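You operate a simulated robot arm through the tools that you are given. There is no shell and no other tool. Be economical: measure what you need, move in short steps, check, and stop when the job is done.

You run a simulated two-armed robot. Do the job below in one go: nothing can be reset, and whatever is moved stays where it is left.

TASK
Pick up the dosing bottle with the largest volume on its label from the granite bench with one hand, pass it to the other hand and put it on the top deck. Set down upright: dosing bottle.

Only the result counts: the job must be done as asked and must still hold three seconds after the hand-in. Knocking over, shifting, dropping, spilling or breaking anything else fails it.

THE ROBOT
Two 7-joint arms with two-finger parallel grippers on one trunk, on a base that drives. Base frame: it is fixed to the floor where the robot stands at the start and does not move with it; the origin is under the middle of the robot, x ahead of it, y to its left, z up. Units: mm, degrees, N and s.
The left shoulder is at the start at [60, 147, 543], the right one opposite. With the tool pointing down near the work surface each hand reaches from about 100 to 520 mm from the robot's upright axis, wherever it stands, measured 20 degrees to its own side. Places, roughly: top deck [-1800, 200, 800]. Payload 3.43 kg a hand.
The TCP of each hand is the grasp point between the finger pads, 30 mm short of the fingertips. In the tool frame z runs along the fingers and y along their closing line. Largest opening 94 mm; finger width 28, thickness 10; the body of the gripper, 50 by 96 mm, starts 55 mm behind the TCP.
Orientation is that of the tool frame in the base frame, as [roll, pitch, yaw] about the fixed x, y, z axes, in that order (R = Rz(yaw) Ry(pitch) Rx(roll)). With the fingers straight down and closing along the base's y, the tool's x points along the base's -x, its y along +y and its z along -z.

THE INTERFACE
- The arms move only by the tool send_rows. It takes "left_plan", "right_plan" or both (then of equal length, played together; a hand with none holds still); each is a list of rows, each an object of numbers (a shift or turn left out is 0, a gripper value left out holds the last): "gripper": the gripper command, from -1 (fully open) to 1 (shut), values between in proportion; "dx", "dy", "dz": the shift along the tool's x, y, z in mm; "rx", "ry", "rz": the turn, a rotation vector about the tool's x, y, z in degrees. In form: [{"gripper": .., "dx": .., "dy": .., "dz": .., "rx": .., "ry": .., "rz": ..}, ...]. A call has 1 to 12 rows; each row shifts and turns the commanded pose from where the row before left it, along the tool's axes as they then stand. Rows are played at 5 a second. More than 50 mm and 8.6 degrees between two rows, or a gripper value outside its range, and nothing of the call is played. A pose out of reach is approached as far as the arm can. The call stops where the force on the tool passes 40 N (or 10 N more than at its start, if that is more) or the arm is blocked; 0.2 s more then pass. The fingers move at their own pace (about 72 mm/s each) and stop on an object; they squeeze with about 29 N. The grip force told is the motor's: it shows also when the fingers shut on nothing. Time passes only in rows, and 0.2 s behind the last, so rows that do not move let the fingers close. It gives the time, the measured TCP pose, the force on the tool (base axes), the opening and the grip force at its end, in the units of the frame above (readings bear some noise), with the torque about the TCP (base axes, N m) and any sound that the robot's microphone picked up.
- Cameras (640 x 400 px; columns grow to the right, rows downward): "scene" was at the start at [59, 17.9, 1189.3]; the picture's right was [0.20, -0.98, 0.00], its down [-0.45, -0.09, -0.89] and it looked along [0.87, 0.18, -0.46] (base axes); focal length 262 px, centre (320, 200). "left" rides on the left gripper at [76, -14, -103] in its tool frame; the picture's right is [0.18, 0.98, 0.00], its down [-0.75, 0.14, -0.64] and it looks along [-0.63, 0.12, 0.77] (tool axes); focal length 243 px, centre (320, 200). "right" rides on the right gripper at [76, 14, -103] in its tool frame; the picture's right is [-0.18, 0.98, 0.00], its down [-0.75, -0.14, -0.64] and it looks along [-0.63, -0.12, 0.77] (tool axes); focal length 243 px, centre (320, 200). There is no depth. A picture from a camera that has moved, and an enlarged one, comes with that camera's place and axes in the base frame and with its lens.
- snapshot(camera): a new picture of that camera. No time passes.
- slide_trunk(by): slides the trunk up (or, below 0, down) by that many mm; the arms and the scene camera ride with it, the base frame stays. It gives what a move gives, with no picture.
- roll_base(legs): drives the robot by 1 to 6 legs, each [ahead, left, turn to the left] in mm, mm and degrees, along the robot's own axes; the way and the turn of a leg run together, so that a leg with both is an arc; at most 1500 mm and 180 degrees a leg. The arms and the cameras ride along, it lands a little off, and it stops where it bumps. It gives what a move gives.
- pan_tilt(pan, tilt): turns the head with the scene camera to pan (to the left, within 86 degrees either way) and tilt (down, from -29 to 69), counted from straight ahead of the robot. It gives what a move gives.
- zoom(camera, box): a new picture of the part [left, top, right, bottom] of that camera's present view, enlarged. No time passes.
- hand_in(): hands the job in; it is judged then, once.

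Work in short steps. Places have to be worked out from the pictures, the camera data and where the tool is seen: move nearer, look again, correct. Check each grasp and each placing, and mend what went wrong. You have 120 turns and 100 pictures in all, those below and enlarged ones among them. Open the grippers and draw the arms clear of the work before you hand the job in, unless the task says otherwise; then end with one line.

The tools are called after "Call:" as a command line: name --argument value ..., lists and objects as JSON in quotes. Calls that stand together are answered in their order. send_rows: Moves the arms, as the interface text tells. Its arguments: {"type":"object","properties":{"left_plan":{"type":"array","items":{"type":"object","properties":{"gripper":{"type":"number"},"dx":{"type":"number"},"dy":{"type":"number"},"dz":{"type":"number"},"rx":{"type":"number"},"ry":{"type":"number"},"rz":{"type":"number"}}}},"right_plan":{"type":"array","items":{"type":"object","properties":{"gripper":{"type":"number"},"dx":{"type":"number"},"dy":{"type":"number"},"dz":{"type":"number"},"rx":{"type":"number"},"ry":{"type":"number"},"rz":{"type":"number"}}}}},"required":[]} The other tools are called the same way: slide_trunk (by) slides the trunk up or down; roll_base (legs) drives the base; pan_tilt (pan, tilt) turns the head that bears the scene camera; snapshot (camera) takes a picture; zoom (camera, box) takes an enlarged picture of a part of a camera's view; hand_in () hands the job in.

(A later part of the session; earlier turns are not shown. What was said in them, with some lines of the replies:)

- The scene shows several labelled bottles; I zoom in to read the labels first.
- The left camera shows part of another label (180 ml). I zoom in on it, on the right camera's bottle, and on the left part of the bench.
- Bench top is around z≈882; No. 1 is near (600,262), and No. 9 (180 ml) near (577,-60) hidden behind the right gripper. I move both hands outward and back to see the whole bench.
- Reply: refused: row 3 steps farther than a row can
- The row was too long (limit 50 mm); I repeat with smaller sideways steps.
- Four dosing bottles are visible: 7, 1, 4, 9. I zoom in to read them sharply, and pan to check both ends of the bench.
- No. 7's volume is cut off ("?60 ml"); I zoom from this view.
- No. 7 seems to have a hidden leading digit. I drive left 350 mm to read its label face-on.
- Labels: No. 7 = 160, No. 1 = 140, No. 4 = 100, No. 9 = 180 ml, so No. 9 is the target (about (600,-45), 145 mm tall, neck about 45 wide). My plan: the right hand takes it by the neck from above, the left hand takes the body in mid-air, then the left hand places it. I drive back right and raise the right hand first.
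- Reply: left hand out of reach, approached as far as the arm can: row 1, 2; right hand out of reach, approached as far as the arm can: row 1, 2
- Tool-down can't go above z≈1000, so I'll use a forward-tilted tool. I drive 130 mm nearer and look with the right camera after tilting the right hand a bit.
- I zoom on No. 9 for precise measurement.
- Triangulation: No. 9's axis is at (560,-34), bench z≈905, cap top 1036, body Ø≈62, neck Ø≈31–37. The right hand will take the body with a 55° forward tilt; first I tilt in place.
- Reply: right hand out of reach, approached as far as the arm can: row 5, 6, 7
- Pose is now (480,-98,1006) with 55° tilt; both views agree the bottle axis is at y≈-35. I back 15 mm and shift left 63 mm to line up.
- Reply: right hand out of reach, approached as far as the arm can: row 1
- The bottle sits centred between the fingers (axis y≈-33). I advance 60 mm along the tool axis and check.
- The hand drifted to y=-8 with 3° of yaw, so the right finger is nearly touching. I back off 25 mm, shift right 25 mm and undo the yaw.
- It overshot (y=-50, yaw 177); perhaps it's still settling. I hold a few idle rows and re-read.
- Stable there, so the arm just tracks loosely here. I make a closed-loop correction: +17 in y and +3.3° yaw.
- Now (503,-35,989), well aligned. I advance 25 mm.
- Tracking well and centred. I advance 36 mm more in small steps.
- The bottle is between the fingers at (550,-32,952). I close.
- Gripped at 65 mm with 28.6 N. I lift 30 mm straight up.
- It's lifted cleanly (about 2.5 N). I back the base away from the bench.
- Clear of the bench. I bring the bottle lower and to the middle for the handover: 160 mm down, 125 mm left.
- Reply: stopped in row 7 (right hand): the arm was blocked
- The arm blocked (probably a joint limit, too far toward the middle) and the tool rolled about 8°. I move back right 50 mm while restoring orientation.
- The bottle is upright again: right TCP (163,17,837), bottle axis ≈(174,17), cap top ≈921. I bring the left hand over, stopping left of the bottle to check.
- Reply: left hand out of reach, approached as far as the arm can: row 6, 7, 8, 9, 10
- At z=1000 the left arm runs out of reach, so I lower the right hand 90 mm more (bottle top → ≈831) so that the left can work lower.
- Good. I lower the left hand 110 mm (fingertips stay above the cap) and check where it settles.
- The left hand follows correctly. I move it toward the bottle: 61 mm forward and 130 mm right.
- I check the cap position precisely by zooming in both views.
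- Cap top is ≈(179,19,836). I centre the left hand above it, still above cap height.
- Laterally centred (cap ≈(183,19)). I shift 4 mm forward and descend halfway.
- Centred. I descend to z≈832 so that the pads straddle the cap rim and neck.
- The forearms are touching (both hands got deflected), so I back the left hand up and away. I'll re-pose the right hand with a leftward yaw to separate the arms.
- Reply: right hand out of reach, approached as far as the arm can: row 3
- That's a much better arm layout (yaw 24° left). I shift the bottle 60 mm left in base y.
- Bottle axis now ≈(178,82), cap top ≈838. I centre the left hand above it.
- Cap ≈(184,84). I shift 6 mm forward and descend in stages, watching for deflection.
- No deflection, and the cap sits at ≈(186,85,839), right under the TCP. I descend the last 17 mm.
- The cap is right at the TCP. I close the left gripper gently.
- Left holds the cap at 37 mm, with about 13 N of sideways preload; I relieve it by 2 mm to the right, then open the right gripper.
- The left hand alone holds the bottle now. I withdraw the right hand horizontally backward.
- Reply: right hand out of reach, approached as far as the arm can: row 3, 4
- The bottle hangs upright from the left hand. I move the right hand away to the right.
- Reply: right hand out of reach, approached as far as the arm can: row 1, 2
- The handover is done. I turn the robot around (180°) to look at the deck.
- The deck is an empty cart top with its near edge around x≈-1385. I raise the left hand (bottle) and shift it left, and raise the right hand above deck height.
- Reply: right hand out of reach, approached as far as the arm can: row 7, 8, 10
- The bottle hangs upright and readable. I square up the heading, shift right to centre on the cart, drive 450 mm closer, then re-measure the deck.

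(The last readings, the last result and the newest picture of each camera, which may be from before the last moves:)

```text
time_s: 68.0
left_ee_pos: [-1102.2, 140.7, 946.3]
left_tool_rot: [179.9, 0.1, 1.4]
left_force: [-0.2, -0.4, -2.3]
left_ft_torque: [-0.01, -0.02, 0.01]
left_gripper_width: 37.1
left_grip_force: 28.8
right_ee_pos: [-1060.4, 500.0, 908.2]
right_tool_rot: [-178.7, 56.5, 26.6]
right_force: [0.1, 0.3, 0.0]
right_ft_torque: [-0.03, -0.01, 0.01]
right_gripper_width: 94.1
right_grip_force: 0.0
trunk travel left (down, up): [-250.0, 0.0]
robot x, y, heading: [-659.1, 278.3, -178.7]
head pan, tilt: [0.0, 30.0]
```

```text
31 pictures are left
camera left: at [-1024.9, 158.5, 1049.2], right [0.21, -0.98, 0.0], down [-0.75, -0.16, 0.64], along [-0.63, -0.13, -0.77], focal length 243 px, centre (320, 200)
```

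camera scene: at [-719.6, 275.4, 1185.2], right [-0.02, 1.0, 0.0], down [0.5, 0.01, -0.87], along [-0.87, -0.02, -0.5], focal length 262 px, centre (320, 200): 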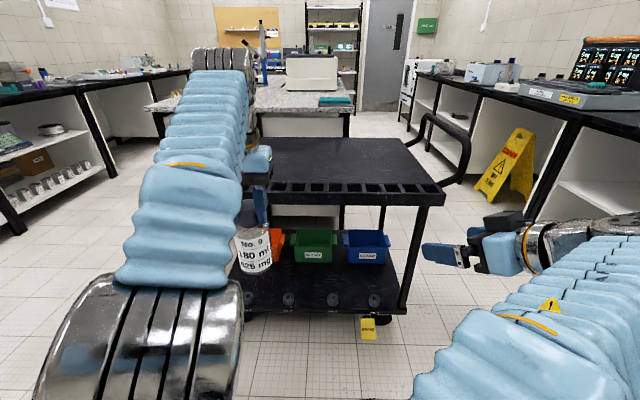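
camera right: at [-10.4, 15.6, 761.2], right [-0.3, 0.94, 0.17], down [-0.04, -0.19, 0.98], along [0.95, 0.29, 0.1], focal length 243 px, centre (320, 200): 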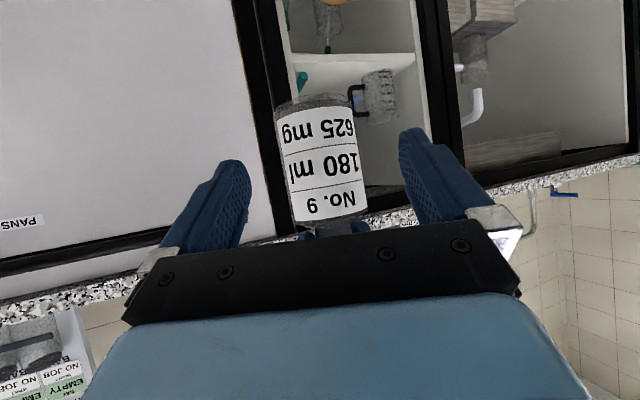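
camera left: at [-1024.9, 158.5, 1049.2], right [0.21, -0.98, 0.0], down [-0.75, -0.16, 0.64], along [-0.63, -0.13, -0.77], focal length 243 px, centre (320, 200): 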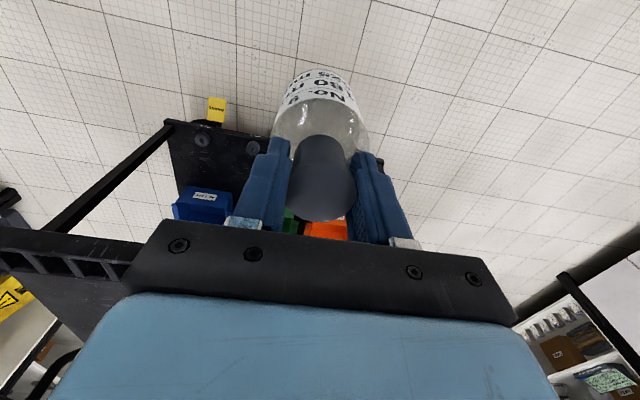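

I raise the bottle a bit more (retracting slightly for reach) and zoom on the cart's near edge.

Call:
send_rows --left_plan '[{"dx": 20}, {"dx": 20, "dz": -12}, {"dz": -13}, {}]'

Call:
zoom --camera "scene" --box '[220, 110, 480, 272]'

```text
time_s: 69.0
left_ee_pos: [-1062.0, 141.5, 971.9]
left_tool_rot: [179.9, 0.0, 1.3]
left_force: [0.2, 0.0, -2.2]
left_ft_torque: [-0.03, -0.02, 0.0]
left_gripper_width: 37.1
left_grip_force: 29.0
right_ee_pos: [-1061.3, 501.4, 907.7]
right_tool_rot: [-178.8, 56.4, 26.5]
right_force: [0.6, 0.5, 0.2]
right_ft_torque: [0.01, -0.01, 0.02]
right_gripper_width: 94.1
right_grip_force: 0.0
trunk travel left (down, up): [-250.0, 0.0]
robot x, y, heading: [-659.5, 275.9, -178.8]
head pan, tilt: [0.0, 30.0]
```

```text
2.46 times, centred on (350, 191) of scene
camera zoom: at [-719.6, 275.4, 1185.1], right [-0.02, 1.0, 0.0], down [0.5, 0.01, -0.87], along [-0.87, -0.02, -0.5], focal length 645 px, centre (246, 222)
```

zoom: 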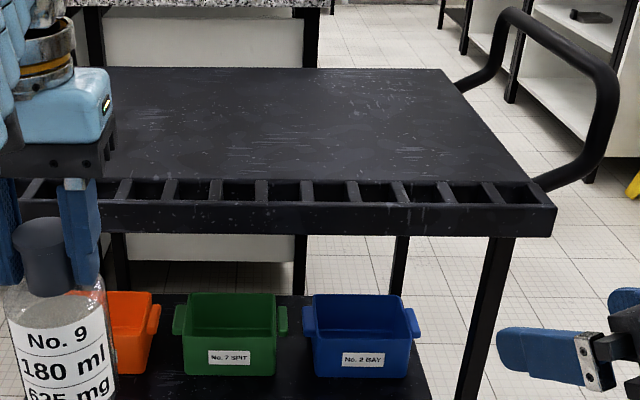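

There's a slotted strip along the near edge, so I'll place well behind it. I drive 250 mm closer and re-measure.

Call:
roll_base --legs '[[230, 0, 0]]'

Call:
pan_tilt --pan 0 --tilt 35

Call:
snapshot --camera "scene"

Call:
snapshot --camera "left"

```text
time_s: 70.7
left_ee_pos: [-1296.6, 135.6, 971.7]
left_tool_rot: [179.9, 0.1, 1.3]
left_force: [-0.8, 0.3, -2.8]
left_ft_torque: [0.0, 0.0, 0.0]
left_gripper_width: 37.0
left_grip_force: 29.1
right_ee_pos: [-1296.1, 495.2, 908.5]
right_tool_rot: [-178.6, 56.5, 26.5]
right_force: [0.8, 0.5, -0.7]
right_ft_torque: [0.0, 0.0, -0.01]
right_gripper_width: 93.9
right_grip_force: 0.0
trunk travel left (down, up): [-250.0, 0.0]
robot x, y, heading: [-896.3, 275.0, -178.8]
head pan, tilt: [0.0, 30.0]
```

```text
time_s: 71.4
left_ee_pos: [-1297.0, 136.6, 972.1]
left_tool_rot: [179.8, 0.0, 1.3]
left_force: [-0.4, -0.1, -2.4]
left_ft_torque: [-0.03, -0.02, -0.01]
left_gripper_width: 37.2
left_grip_force: 28.9
right_ee_pos: [-1296.8, 494.9, 907.4]
right_tool_rot: [-178.7, 56.5, 26.4]
right_force: [-0.3, 0.9, 0.0]
right_ft_torque: [-0.03, -0.03, 0.01]
right_gripper_width: 94.0
right_grip_force: 0.0
trunk travel left (down, up): [-250.0, 0.0]
robot x, y, heading: [-894.4, 270.7, -178.5]
head pan, tilt: [0.0, 35.0]
```

```text
29 pictures are left
camera scene: at [-953.2, 270.1, 1177.4], right [-0.02, 1.0, 0.0], down [0.57, 0.01, -0.82], along [-0.82, -0.02, -0.57], focal length 262 px, centre (320, 200)
```

scene: 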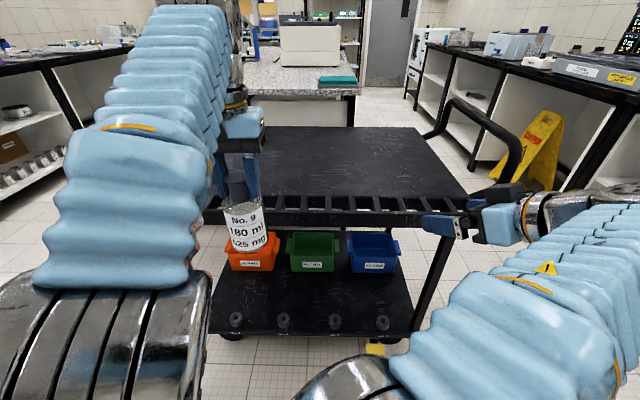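

```text
28 pictures are left
camera left: at [-1220.3, 153.3, 1074.1], right [0.21, -0.98, 0.0], down [-0.75, -0.16, 0.64], along [-0.63, -0.13, -0.77], focal length 243 px, centre (320, 200)
```

left: 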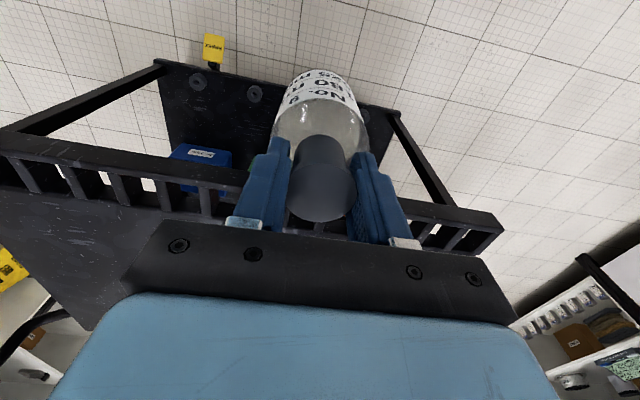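

The near rail edge is at ≈(-1418, z 805), with slots back to ≈-1494, so I'll place at x≈-1575. I look steeply down to see how far the base reaches before driving nearer.

Call:
pan_tilt --pan 0 --tilt 69

Call:
snapshot --camera "scene"

```text
time_s: 72.4
left_ee_pos: [-1297.1, 134.7, 973.1]
left_tool_rot: [179.8, 0.0, 1.3]
left_force: [0.3, -0.4, -2.6]
left_ft_torque: [-0.01, -0.02, -0.02]
left_gripper_width: 37.1
left_grip_force: 29.2
right_ee_pos: [-1296.7, 495.4, 907.8]
right_tool_rot: [-178.7, 56.5, 26.4]
right_force: [0.3, -0.5, 1.0]
right_ft_torque: [0.03, -0.02, -0.01]
right_gripper_width: 94.1
right_grip_force: 0.1
trunk travel left (down, up): [-250.0, 0.0]
robot x, y, heading: [-895.9, 274.1, -179.1]
head pan, tilt: [0.0, 68.8]
```

```text
27 pictures are left
camera scene: at [-921.1, 270.8, 1133.7], right [-0.02, 1.0, 0.0], down [0.93, 0.02, -0.36], along [-0.36, -0.01, -0.93], focal length 262 px, centre (320, 200)
```

scene: 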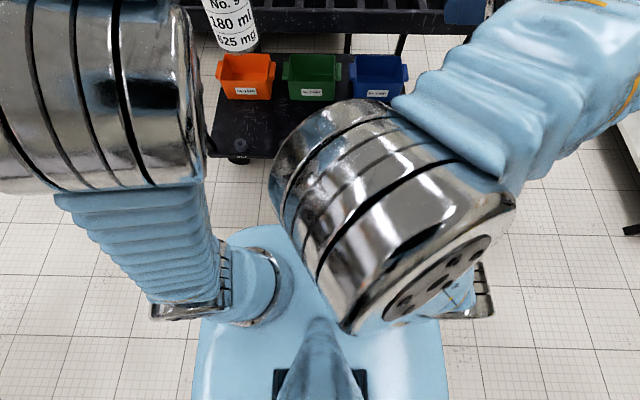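

The base front reaches about 270 mm ahead, leaving about 250 mm to the cart. I retract the right hand somewhat for clearance, then drive 190 mm.

Call:
send_rows --right_plan '[{"dx": 12.5, "dy": 10.5, "dz": -18.8}, {"dx": 12.5, "dy": 10.5, "dz": -18.8}, {"dx": 12.5, "dy": 10.5, "dz": -18.8}, {"dx": 12.5, "dy": 10.5, "dz": -18.8}, {}]'

Call:
pan_tilt --pan 0 --tilt 40

Call:
snapshot --camera "scene"

```text
time_s: 73.6
left_ee_pos: [-1297.0, 135.8, 971.2]
left_tool_rot: [179.9, 0.0, 1.4]
left_force: [0.4, 0.1, -2.4]
left_ft_torque: [-0.03, 0.01, -0.02]
left_gripper_width: 37.2
left_grip_force: 29.3
right_ee_pos: [-1297.1, 495.5, 907.4]
right_tool_rot: [-178.7, 56.6, 26.5]
right_force: [0.3, 0.0, 0.0]
right_ft_torque: [0.0, 0.02, -0.01]
right_gripper_width: 94.1
right_grip_force: 0.1
right hand out of reach, approached as far as the arm can: row 1, 2, 3, 4
trunk travel left (down, up): [-250.0, 0.0]
robot x, y, heading: [-896.2, 273.6, -178.6]
head pan, tilt: [0.0, 68.8]
```

```text
time_s: 74.5
left_ee_pos: [-1297.3, 135.1, 971.0]
left_tool_rot: [179.9, 0.0, 1.3]
left_force: [-0.4, 0.2, -1.6]
left_ft_torque: [0.01, 0.0, 0.0]
left_gripper_width: 36.9
left_grip_force: 28.7
right_ee_pos: [-1296.3, 496.0, 908.8]
right_tool_rot: [-178.7, 56.5, 26.5]
right_force: [0.3, 0.4, -0.9]
right_ft_torque: [0.0, 0.0, -0.01]
right_gripper_width: 93.8
right_grip_force: 0.1
trunk travel left (down, up): [-250.0, 0.0]
robot x, y, heading: [-890.1, 270.4, -178.6]
head pan, tilt: [0.0, 40.0]
```

```text
26 pictures are left
camera scene: at [-950.1, 270.2, 1169.7], right [-0.02, 1.0, 0.0], down [0.64, 0.01, -0.77], along [-0.77, -0.02, -0.64], focal length 262 px, centre (320, 200)
```

scene: 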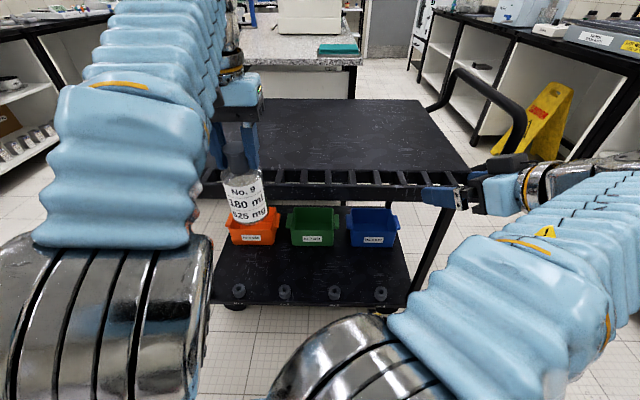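

The right hand can't retract there. Instead I undo its yaw (bringing the wrist inward, away from the cart's handle) and shift the base 60 mm left.

Call:
send_rows --right_plan '[{"rx": 6.14, "rz": 4.3}, {"rx": 6.14, "rz": 4.3}, {"rx": 6.14, "rz": 4.3}, {"rx": 2, "rz": 1.5}, {}]'

Call:
roll_base --legs '[[0, 60, 0]]'

Call:
snapshot --camera "scene"

```text
time_s: 75.4
left_ee_pos: [-1298.0, 137.2, 971.2]
left_tool_rot: [180.0, 0.0, 1.2]
left_force: [0.5, -0.5, -2.3]
left_ft_torque: [0.03, -0.01, 0.02]
left_gripper_width: 37.0
left_grip_force: 29.0
right_ee_pos: [-1301.4, 534.1, 888.8]
right_tool_rot: [163.5, 53.7, -12.7]
right_force: [-0.7, 0.8, -0.4]
right_ft_torque: [0.0, 0.02, 0.03]
right_gripper_width: 94.2
right_grip_force: 0.1
trunk travel left (down, up): [-250.0, 0.0]
robot x, y, heading: [-900.2, 270.0, -178.6]
head pan, tilt: [0.0, 40.0]
stopped in row 4 (right hand): the arm was blocked; the commanded pose is now the measured one
```

```text
time_s: 76.4
left_ee_pos: [-1296.6, 74.6, 972.0]
left_tool_rot: [179.9, 0.0, 1.4]
left_force: [1.2, 0.1, -1.8]
left_ft_torque: [0.02, 0.02, -0.01]
left_gripper_width: 37.1
left_grip_force: 29.0
right_ee_pos: [-1299.3, 474.7, 888.5]
right_tool_rot: [163.4, 53.7, -12.7]
right_force: [0.6, 0.4, -0.7]
right_ft_torque: [-0.03, 0.01, 0.01]
right_gripper_width: 94.1
right_grip_force: 0.1
trunk travel left (down, up): [-250.0, 0.0]
robot x, y, heading: [-894.5, 209.4, -178.4]
head pan, tilt: [0.0, 40.0]
```

```text
25 pictures are left
camera scene: at [-948.8, 208.7, 1169.8], right [-0.02, 1.0, 0.0], down [0.64, 0.01, -0.77], along [-0.77, -0.02, -0.64], focal length 262 px, centre (320, 200)
```

scene: 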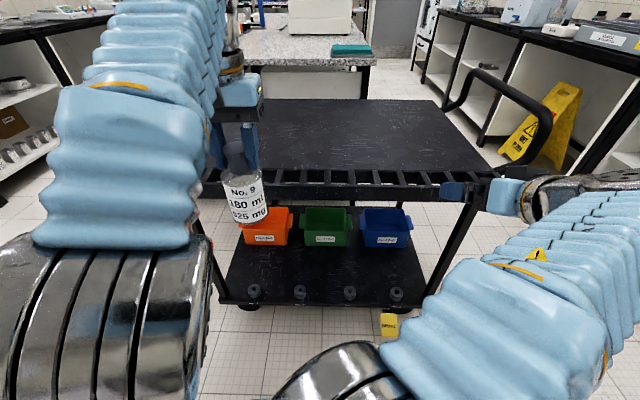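

The handle hoop on the right side is tall (~950), so I shift another 80 mm left to keep the right arm clear, then drive 130 mm forward and check.

Call:
roll_base --legs '[[0, 80, 0], [130, 0, 0]]'

Call:
snapshot --camera "scene"

Call:
snapshot --camera "left"

```text
time_s: 78.3
left_ee_pos: [-1426.1, -9.9, 971.2]
left_tool_rot: [179.9, 0.0, 1.3]
left_force: [0.4, 0.4, -2.3]
left_ft_torque: [-0.04, 0.0, 0.0]
left_gripper_width: 37.1
left_grip_force: 28.7
right_ee_pos: [-1431.2, 391.2, 889.2]
right_tool_rot: [163.3, 53.6, -12.8]
right_force: [0.5, 0.0, 0.3]
right_ft_torque: [0.01, -0.01, 0.03]
right_gripper_width: 93.9
right_grip_force: 0.0
trunk travel left (down, up): [-250.0, 0.0]
robot x, y, heading: [-1029.9, 123.4, -178.8]
head pan, tilt: [0.0, 40.0]
```

```text
24 pictures are left
camera scene: at [-1079.8, 124.5, 1169.8], right [-0.02, 1.0, 0.0], down [0.64, 0.01, -0.77], along [-0.77, -0.02, -0.64], focal length 262 px, centre (320, 200)
```

scene: 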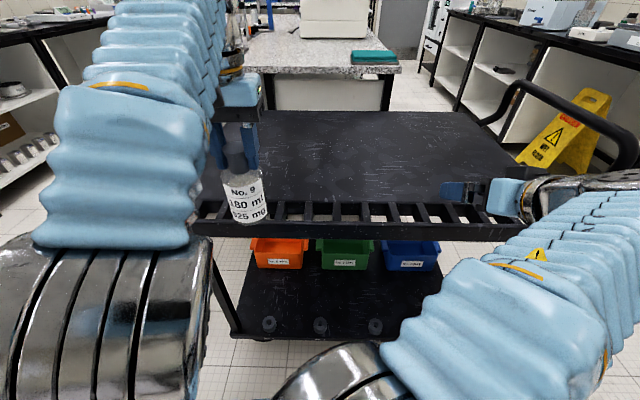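

```text
23 pictures are left
camera left: at [-1350.0, 7.6, 1074.2], right [0.21, -0.98, 0.0], down [-0.75, -0.16, 0.64], along [-0.63, -0.13, -0.77], focal length 243 px, centre (320, 200)
```

left: 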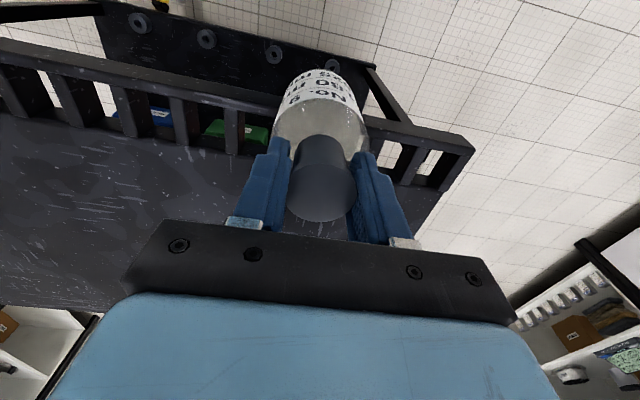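

The near edge measures ≈-1445 and slots end ≈-1507, so I target x≈-1585, y≈-10. I drive 65 mm more.

Call:
roll_base --legs '[[65, 0, 0]]'

Call:
send_rows --left_plan '[{"dx": -20}, {"dx": -20}, {"dx": -20, "dz": 5}, {}]'

Call:
snapshot --camera "scene"

Call:
snapshot --camera "left"

```text
time_s: 79.3
left_ee_pos: [-1491.9, -11.7, 971.5]
left_tool_rot: [179.9, 0.1, 1.4]
left_force: [0.3, 0.3, -2.1]
left_ft_torque: [-0.04, 0.03, 0.0]
left_gripper_width: 37.2
left_grip_force: 29.2
right_ee_pos: [-1496.6, 388.5, 888.4]
right_tool_rot: [163.3, 53.7, -12.7]
right_force: [0.7, 1.4, 0.0]
right_ft_torque: [-0.03, 0.05, -0.02]
right_gripper_width: 93.9
right_grip_force: 0.1
trunk travel left (down, up): [-250.0, 0.0]
robot x, y, heading: [-1092.1, 126.7, -178.5]
head pan, tilt: [0.0, 40.0]
```

```text
time_s: 80.3
left_ee_pos: [-1554.2, -12.9, 968.2]
left_tool_rot: [179.9, 0.0, 1.4]
left_force: [-0.2, -0.3, -2.6]
left_ft_torque: [0.02, -0.01, 0.0]
left_gripper_width: 37.0
left_grip_force: 28.9
right_ee_pos: [-1497.9, 388.3, 888.5]
right_tool_rot: [163.4, 53.6, -12.7]
right_force: [1.3, -0.5, -0.7]
right_ft_torque: [0.01, 0.02, 0.02]
right_gripper_width: 93.7
right_grip_force: 0.2
trunk travel left (down, up): [-250.0, 0.0]
robot x, y, heading: [-1088.1, 126.7, -178.7]
head pan, tilt: [0.0, 40.0]
```

```text
22 pictures are left
camera scene: at [-1145.4, 122.9, 1169.8], right [-0.02, 1.0, 0.0], down [0.64, 0.02, -0.77], along [-0.77, -0.02, -0.64], focal length 262 px, centre (320, 200)
```

scene: 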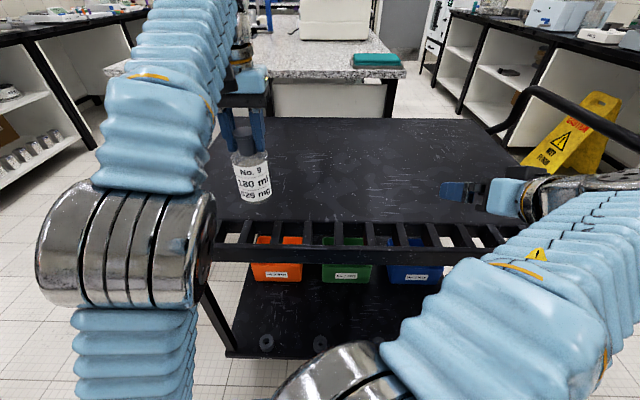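

```text
21 pictures are left
camera left: at [-1476.0, 3.4, 1070.7], right [0.21, -0.98, 0.0], down [-0.75, -0.16, 0.64], along [-0.63, -0.13, -0.77], focal length 243 px, centre (320, 200)
```

left: 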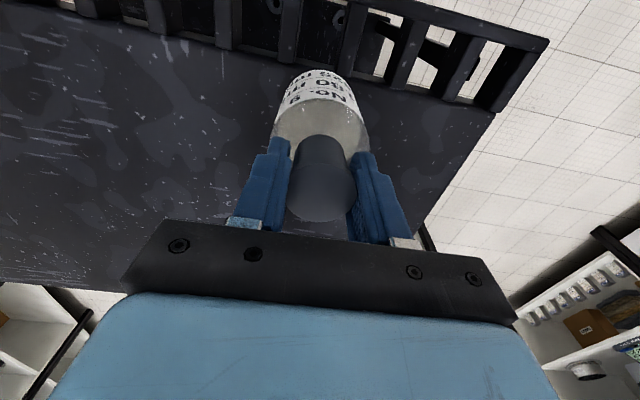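

The bottle is over the solid deck. I go 30 mm further and lower to z≈945.

Call:
send_rows --left_plan '[{"dx": -10, "dz": 7}, {"dx": -10, "dz": 7}, {"dx": -10, "dz": 6}, {}]'

Call:
zoom --camera "scene" --box '[190, 90, 310, 250]'

Call:
snapshot --camera "left"

```text
time_s: 81.3
left_ee_pos: [-1583.4, -13.6, 946.8]
left_tool_rot: [179.9, 0.1, 1.3]
left_force: [0.5, -0.3, -2.1]
left_ft_torque: [0.0, 0.01, -0.01]
left_gripper_width: 37.0
left_grip_force: 28.6
right_ee_pos: [-1497.2, 388.8, 887.7]
right_tool_rot: [163.4, 53.7, -12.8]
right_force: [-0.8, -0.1, 0.1]
right_ft_torque: [-0.01, 0.03, 0.02]
right_gripper_width: 94.2
right_grip_force: 0.0
trunk travel left (down, up): [-250.0, 0.0]
robot x, y, heading: [-1088.0, 129.2, -178.3]
head pan, tilt: [0.0, 40.0]
```

```text
2.50 times, centred on (250, 170) of scene
camera zoom: at [-1145.3, 123.0, 1169.8], right [-0.02, 1.0, 0.0], down [0.64, 0.01, -0.77], along [-0.77, -0.02, -0.64], focal length 655 px, centre (495, 275)
```

zoom: 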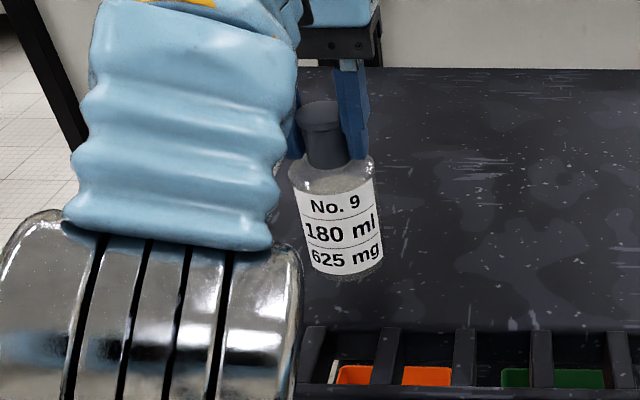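

```text
19 pictures are left
camera left: at [-1506.4, 3.5, 1049.4], right [0.21, -0.98, 0.0], down [-0.75, -0.16, 0.64], along [-0.63, -0.13, -0.77], focal length 243 px, centre (320, 200)
```

left: 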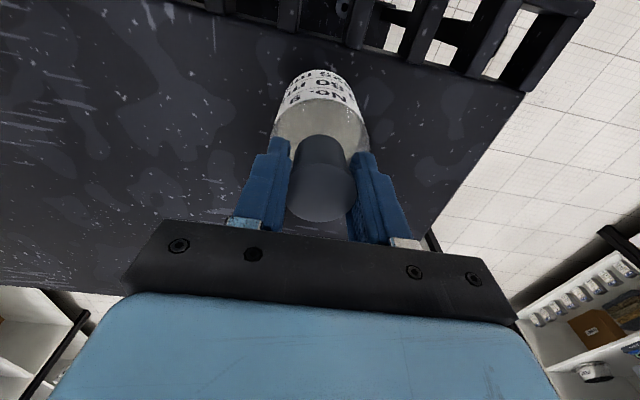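

Well over the solid area. I lower slowly and watch the force.

Call:
send_rows --left_plan '[{"dz": 4}, {"dz": 4}, {"dz": 3}, {}]'

```text
time_s: 82.3
left_ee_pos: [-1581.3, -12.4, 935.9]
left_tool_rot: [180.0, 0.1, 1.3]
left_force: [-0.7, -0.5, -2.4]
left_ft_torque: [0.03, 0.02, -0.01]
left_gripper_width: 36.8
left_grip_force: 29.0
right_ee_pos: [-1496.8, 388.9, 887.9]
right_tool_rot: [163.3, 53.5, -12.6]
right_force: [-0.2, 0.0, -0.5]
right_ft_torque: [-0.02, -0.01, 0.02]
right_gripper_width: 93.9
right_grip_force: 0.1
trunk travel left (down, up): [-250.0, 0.0]
robot x, y, heading: [-1092.5, 123.4, -178.8]
head pan, tilt: [0.0, 40.0]
```

Still free-hanging; I continue down in 2 mm steps.

Call:
send_rows --left_plan '[{"dz": 2}, {"dz": 2}, {"dz": 2}, {}]'

```text
time_s: 83.3
left_ee_pos: [-1581.3, -14.7, 928.8]
left_tool_rot: [179.9, 0.0, 1.2]
left_force: [0.1, -0.1, -3.1]
left_ft_torque: [0.04, 0.01, 0.05]
left_gripper_width: 37.1
left_grip_force: 28.7
right_ee_pos: [-1497.4, 387.9, 888.4]
right_tool_rot: [163.3, 53.7, -12.6]
right_force: [0.3, 0.9, 1.0]
right_ft_torque: [0.01, -0.01, 0.01]
right_gripper_width: 94.1
right_grip_force: 0.1
trunk travel left (down, up): [-250.0, 0.0]
robot x, y, heading: [-1091.1, 125.0, -178.5]
head pan, tilt: [0.0, 40.0]
```

Call:
send_rows --left_plan '[{"dz": 2}, {"dz": 2}, {"dz": 2}, {}]'

Call:
zoom --camera "scene" --box '[220, 120, 300, 220]'

```text
time_s: 84.3
left_ee_pos: [-1581.3, -12.5, 923.9]
left_tool_rot: [179.9, 0.1, 1.4]
left_force: [0.4, 0.0, -2.7]
left_ft_torque: [-0.02, -0.04, 0.02]
left_gripper_width: 37.1
left_grip_force: 28.9
right_ee_pos: [-1495.8, 389.9, 888.4]
right_tool_rot: [163.3, 53.6, -12.7]
right_force: [0.9, -0.4, -0.9]
right_ft_torque: [0.0, 0.01, 0.0]
right_gripper_width: 93.9
right_grip_force: 0.1
trunk travel left (down, up): [-250.0, 0.0]
robot x, y, heading: [-1094.1, 123.8, -178.7]
head pan, tilt: [0.0, 40.0]
```

```text
4.00 times, centred on (260, 170) of scene
camera zoom: at [-1145.3, 123.0, 1169.8], right [-0.02, 1.0, 0.0], down [0.64, 0.01, -0.77], along [-0.77, -0.02, -0.64], focal length 1048 px, centre (560, 320)
```

zoom: 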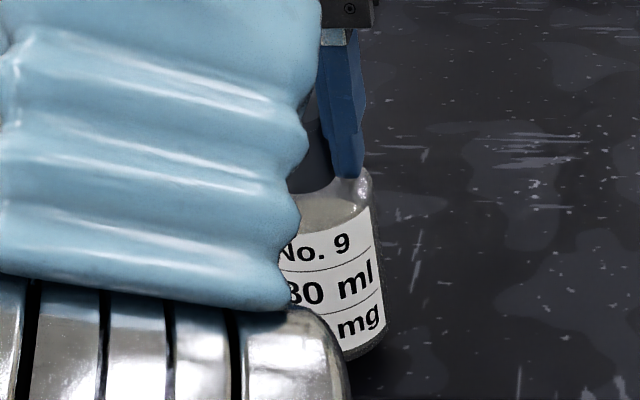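

No contact yet; I keep descending in 2 mm steps.

Call:
send_rows --left_plan '[{"dz": 1.5}, {"dz": 1.5}, {"dz": 1.5}, {"dz": 1.5}, {}]'

```text
time_s: 85.5
left_ee_pos: [-1582.2, -13.9, 916.9]
left_tool_rot: [179.8, 0.0, 1.3]
left_force: [1.2, 0.4, -2.3]
left_ft_torque: [0.01, 0.0, -0.01]
left_gripper_width: 37.1
left_grip_force: 28.9
right_ee_pos: [-1498.0, 388.4, 889.6]
right_tool_rot: [163.5, 53.7, -12.8]
right_force: [0.2, -0.4, 0.7]
right_ft_torque: [0.02, -0.04, -0.01]
right_gripper_width: 94.0
right_grip_force: 0.0
trunk travel left (down, up): [-250.0, 0.0]
robot x, y, heading: [-1096.3, 125.1, -178.5]
head pan, tilt: [0.0, 40.0]
```

Call:
send_rows --left_plan '[{"dz": 1.5}, {"dz": 1.5}, {"dz": 1.5}, {"dz": 1.5}, {}]'

Call:
snapshot --camera "left"

```text
time_s: 86.7
left_ee_pos: [-1580.5, -12.5, 913.2]
left_tool_rot: [179.9, 0.2, 1.3]
left_force: [-6.7, 0.3, 26.8]
left_ft_torque: [0.01, 0.16, 0.06]
left_gripper_width: 37.3
left_grip_force: 29.1
right_ee_pos: [-1496.4, 388.4, 888.7]
right_tool_rot: [163.3, 53.8, -12.8]
right_force: [0.4, -0.1, 0.7]
right_ft_torque: [0.01, 0.0, 0.0]
right_gripper_width: 93.9
right_grip_force: 0.0
trunk travel left (down, up): [-250.0, 0.0]
robot x, y, heading: [-1089.3, 123.4, -178.6]
head pan, tilt: [0.0, 40.0]
```

```text
17 pictures are left
camera left: at [-1503.5, 4.0, 1015.5], right [0.21, -0.98, 0.0], down [-0.75, -0.16, 0.65], along [-0.63, -0.13, -0.76], focal length 243 px, centre (320, 200)
```

left: 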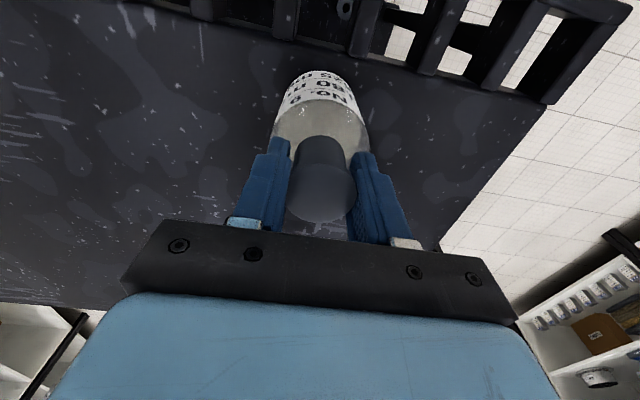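

Contact (27 N). I relieve 1.5 mm, then open slowly.

Call:
send_rows --left_plan '[{"dz": -1.5}, {}]'

Call:
send_rows --left_plan '[{"gripper": 0.15}, {"gripper": 0}, {"gripper": -0.2}, {"gripper": -0.5}, {"gripper": -1}, {"gripper": -1}, {}]'

Call:
snapshot --camera "left"

```text
time_s: 87.3
left_ee_pos: [-1580.7, -13.9, 913.5]
left_tool_rot: [179.9, 0.0, 1.2]
left_force: [-1.7, 1.5, 10.8]
left_ft_torque: [0.27, -0.07, 0.07]
left_gripper_width: 37.2
left_grip_force: 29.3
right_ee_pos: [-1496.5, 389.0, 889.0]
right_tool_rot: [163.2, 53.8, -12.8]
right_force: [-0.1, 0.3, -0.6]
right_ft_torque: [-0.02, -0.02, 0.02]
right_gripper_width: 94.0
right_grip_force: 0.0
trunk travel left (down, up): [-250.0, 0.0]
robot x, y, heading: [-1091.1, 125.8, -178.6]
head pan, tilt: [0.0, 40.0]
```

```text
time_s: 88.9
left_ee_pos: [-1581.3, -13.9, 913.1]
left_tool_rot: [179.8, 0.1, 1.2]
left_force: [-0.4, -0.1, -0.7]
left_ft_torque: [0.0, -0.06, 0.03]
left_gripper_width: 94.3
left_grip_force: 0.1
right_ee_pos: [-1496.7, 388.7, 888.7]
right_tool_rot: [163.2, 53.7, -12.7]
right_force: [0.1, -0.5, 0.1]
right_ft_torque: [0.01, -0.02, 0.02]
right_gripper_width: 94.0
right_grip_force: 0.2
trunk travel left (down, up): [-250.0, 0.0]
robot x, y, heading: [-1091.6, 120.8, -178.7]
head pan, tilt: [0.0, 40.0]
```

```text
16 pictures are left
camera left: at [-1504.6, 3.3, 1015.8], right [0.21, -0.98, 0.0], down [-0.75, -0.16, 0.64], along [-0.63, -0.13, -0.77], focal length 243 px, centre (320, 200)
```

left: 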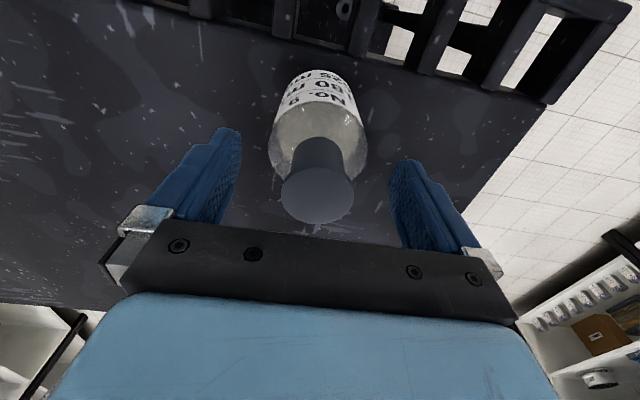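

The bottle stands upright and free. I raise the left hand straight up, as far as reach allows.

Call:
send_rows --left_plan '[{"dz": -10}, {"dz": -10}, {"dz": -10}, {"dz": -8}, {}]'

Call:
snapshot --camera "left"

```text
time_s: 90.1
left_ee_pos: [-1582.1, -12.6, 951.3]
left_tool_rot: [179.9, 0.2, 1.2]
left_force: [0.6, -0.2, -0.3]
left_ft_torque: [0.02, 0.0, -0.02]
left_gripper_width: 93.7
left_grip_force: 0.0
right_ee_pos: [-1496.9, 389.6, 888.6]
right_tool_rot: [163.4, 53.8, -12.8]
right_force: [-0.5, 0.1, 0.7]
right_ft_torque: [0.03, 0.0, 0.01]
right_gripper_width: 94.0
right_grip_force: 0.0
trunk travel left (down, up): [-250.0, 0.0]
robot x, y, heading: [-1088.2, 126.7, -178.8]
head pan, tilt: [0.0, 40.0]
```

```text
15 pictures are left
camera left: at [-1505.3, 4.8, 1054.1], right [0.21, -0.98, 0.0], down [-0.75, -0.16, 0.64], along [-0.63, -0.13, -0.76], focal length 243 px, centre (320, 200)
```

left: 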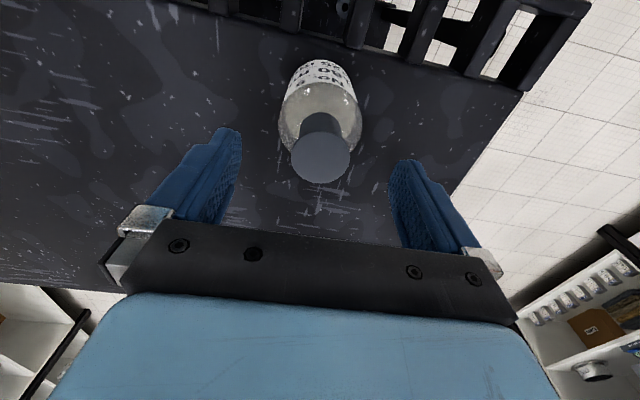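

Released cleanly. I draw the hand back and up, then drive the base back and check.

Call:
send_rows --left_plan '[{"dx": 10, "dz": -5}, {"dx": 20, "dz": -8}, {"dx": 20, "dz": -8}, {"dx": 20}, {"dx": 20}, {}]'

Call:
roll_base --legs '[[-350, 0, 0]]'

Call:
snapshot --camera "scene"

```text
time_s: 91.5
left_ee_pos: [-1491.2, -13.0, 973.4]
left_tool_rot: [179.9, 0.0, 1.3]
left_force: [0.5, -0.2, 0.0]
left_ft_torque: [0.0, -0.01, 0.0]
left_gripper_width: 93.8
left_grip_force: 0.0
right_ee_pos: [-1497.7, 387.8, 888.4]
right_tool_rot: [163.4, 53.7, -12.8]
right_force: [0.0, -0.5, 0.4]
right_ft_torque: [-0.02, -0.05, 0.03]
right_gripper_width: 94.1
right_grip_force: 0.1
trunk travel left (down, up): [-250.0, 0.0]
robot x, y, heading: [-1086.2, 125.8, -178.6]
head pan, tilt: [0.0, 40.0]
```

```text
time_s: 93.8
left_ee_pos: [-1145.5, -3.9, 972.4]
left_tool_rot: [179.9, 0.0, 1.4]
left_force: [-0.1, 0.2, -1.1]
left_ft_torque: [0.01, 0.01, 0.0]
left_gripper_width: 94.1
left_grip_force: 0.2
right_ee_pos: [-1150.3, 395.8, 888.1]
right_tool_rot: [163.3, 53.7, -12.6]
right_force: [-1.0, -0.6, -0.3]
right_ft_torque: [-0.02, 0.0, 0.02]
right_gripper_width: 94.0
right_grip_force: 0.2
trunk travel left (down, up): [-250.0, 0.0]
robot x, y, heading: [-740.6, 132.5, -178.8]
head pan, tilt: [0.0, 40.0]
```

```text
14 pictures are left
camera scene: at [-798.0, 131.2, 1169.8], right [-0.02, 1.0, 0.0], down [0.64, 0.02, -0.77], along [-0.77, -0.02, -0.64], focal length 262 px, centre (320, 200)
```

scene: 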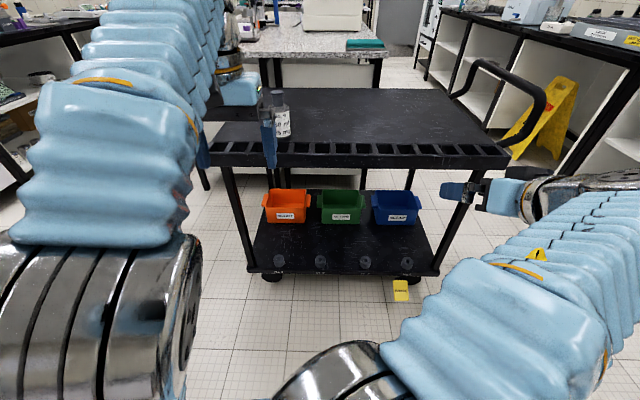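

The bottle stands upright on the solid deck, the grippers are open and the arms are clear. I hand in.

Call:
hand_in

```text
The job is handed in.
```

I picked up bottle No. 9 (180 ml, the largest volume) with the right hand, passed it to the left hand, and set it down on the top deck. The last picture showed it standing upright behind the slotted strip. Both grippers are open and the arms are clear of the cart.
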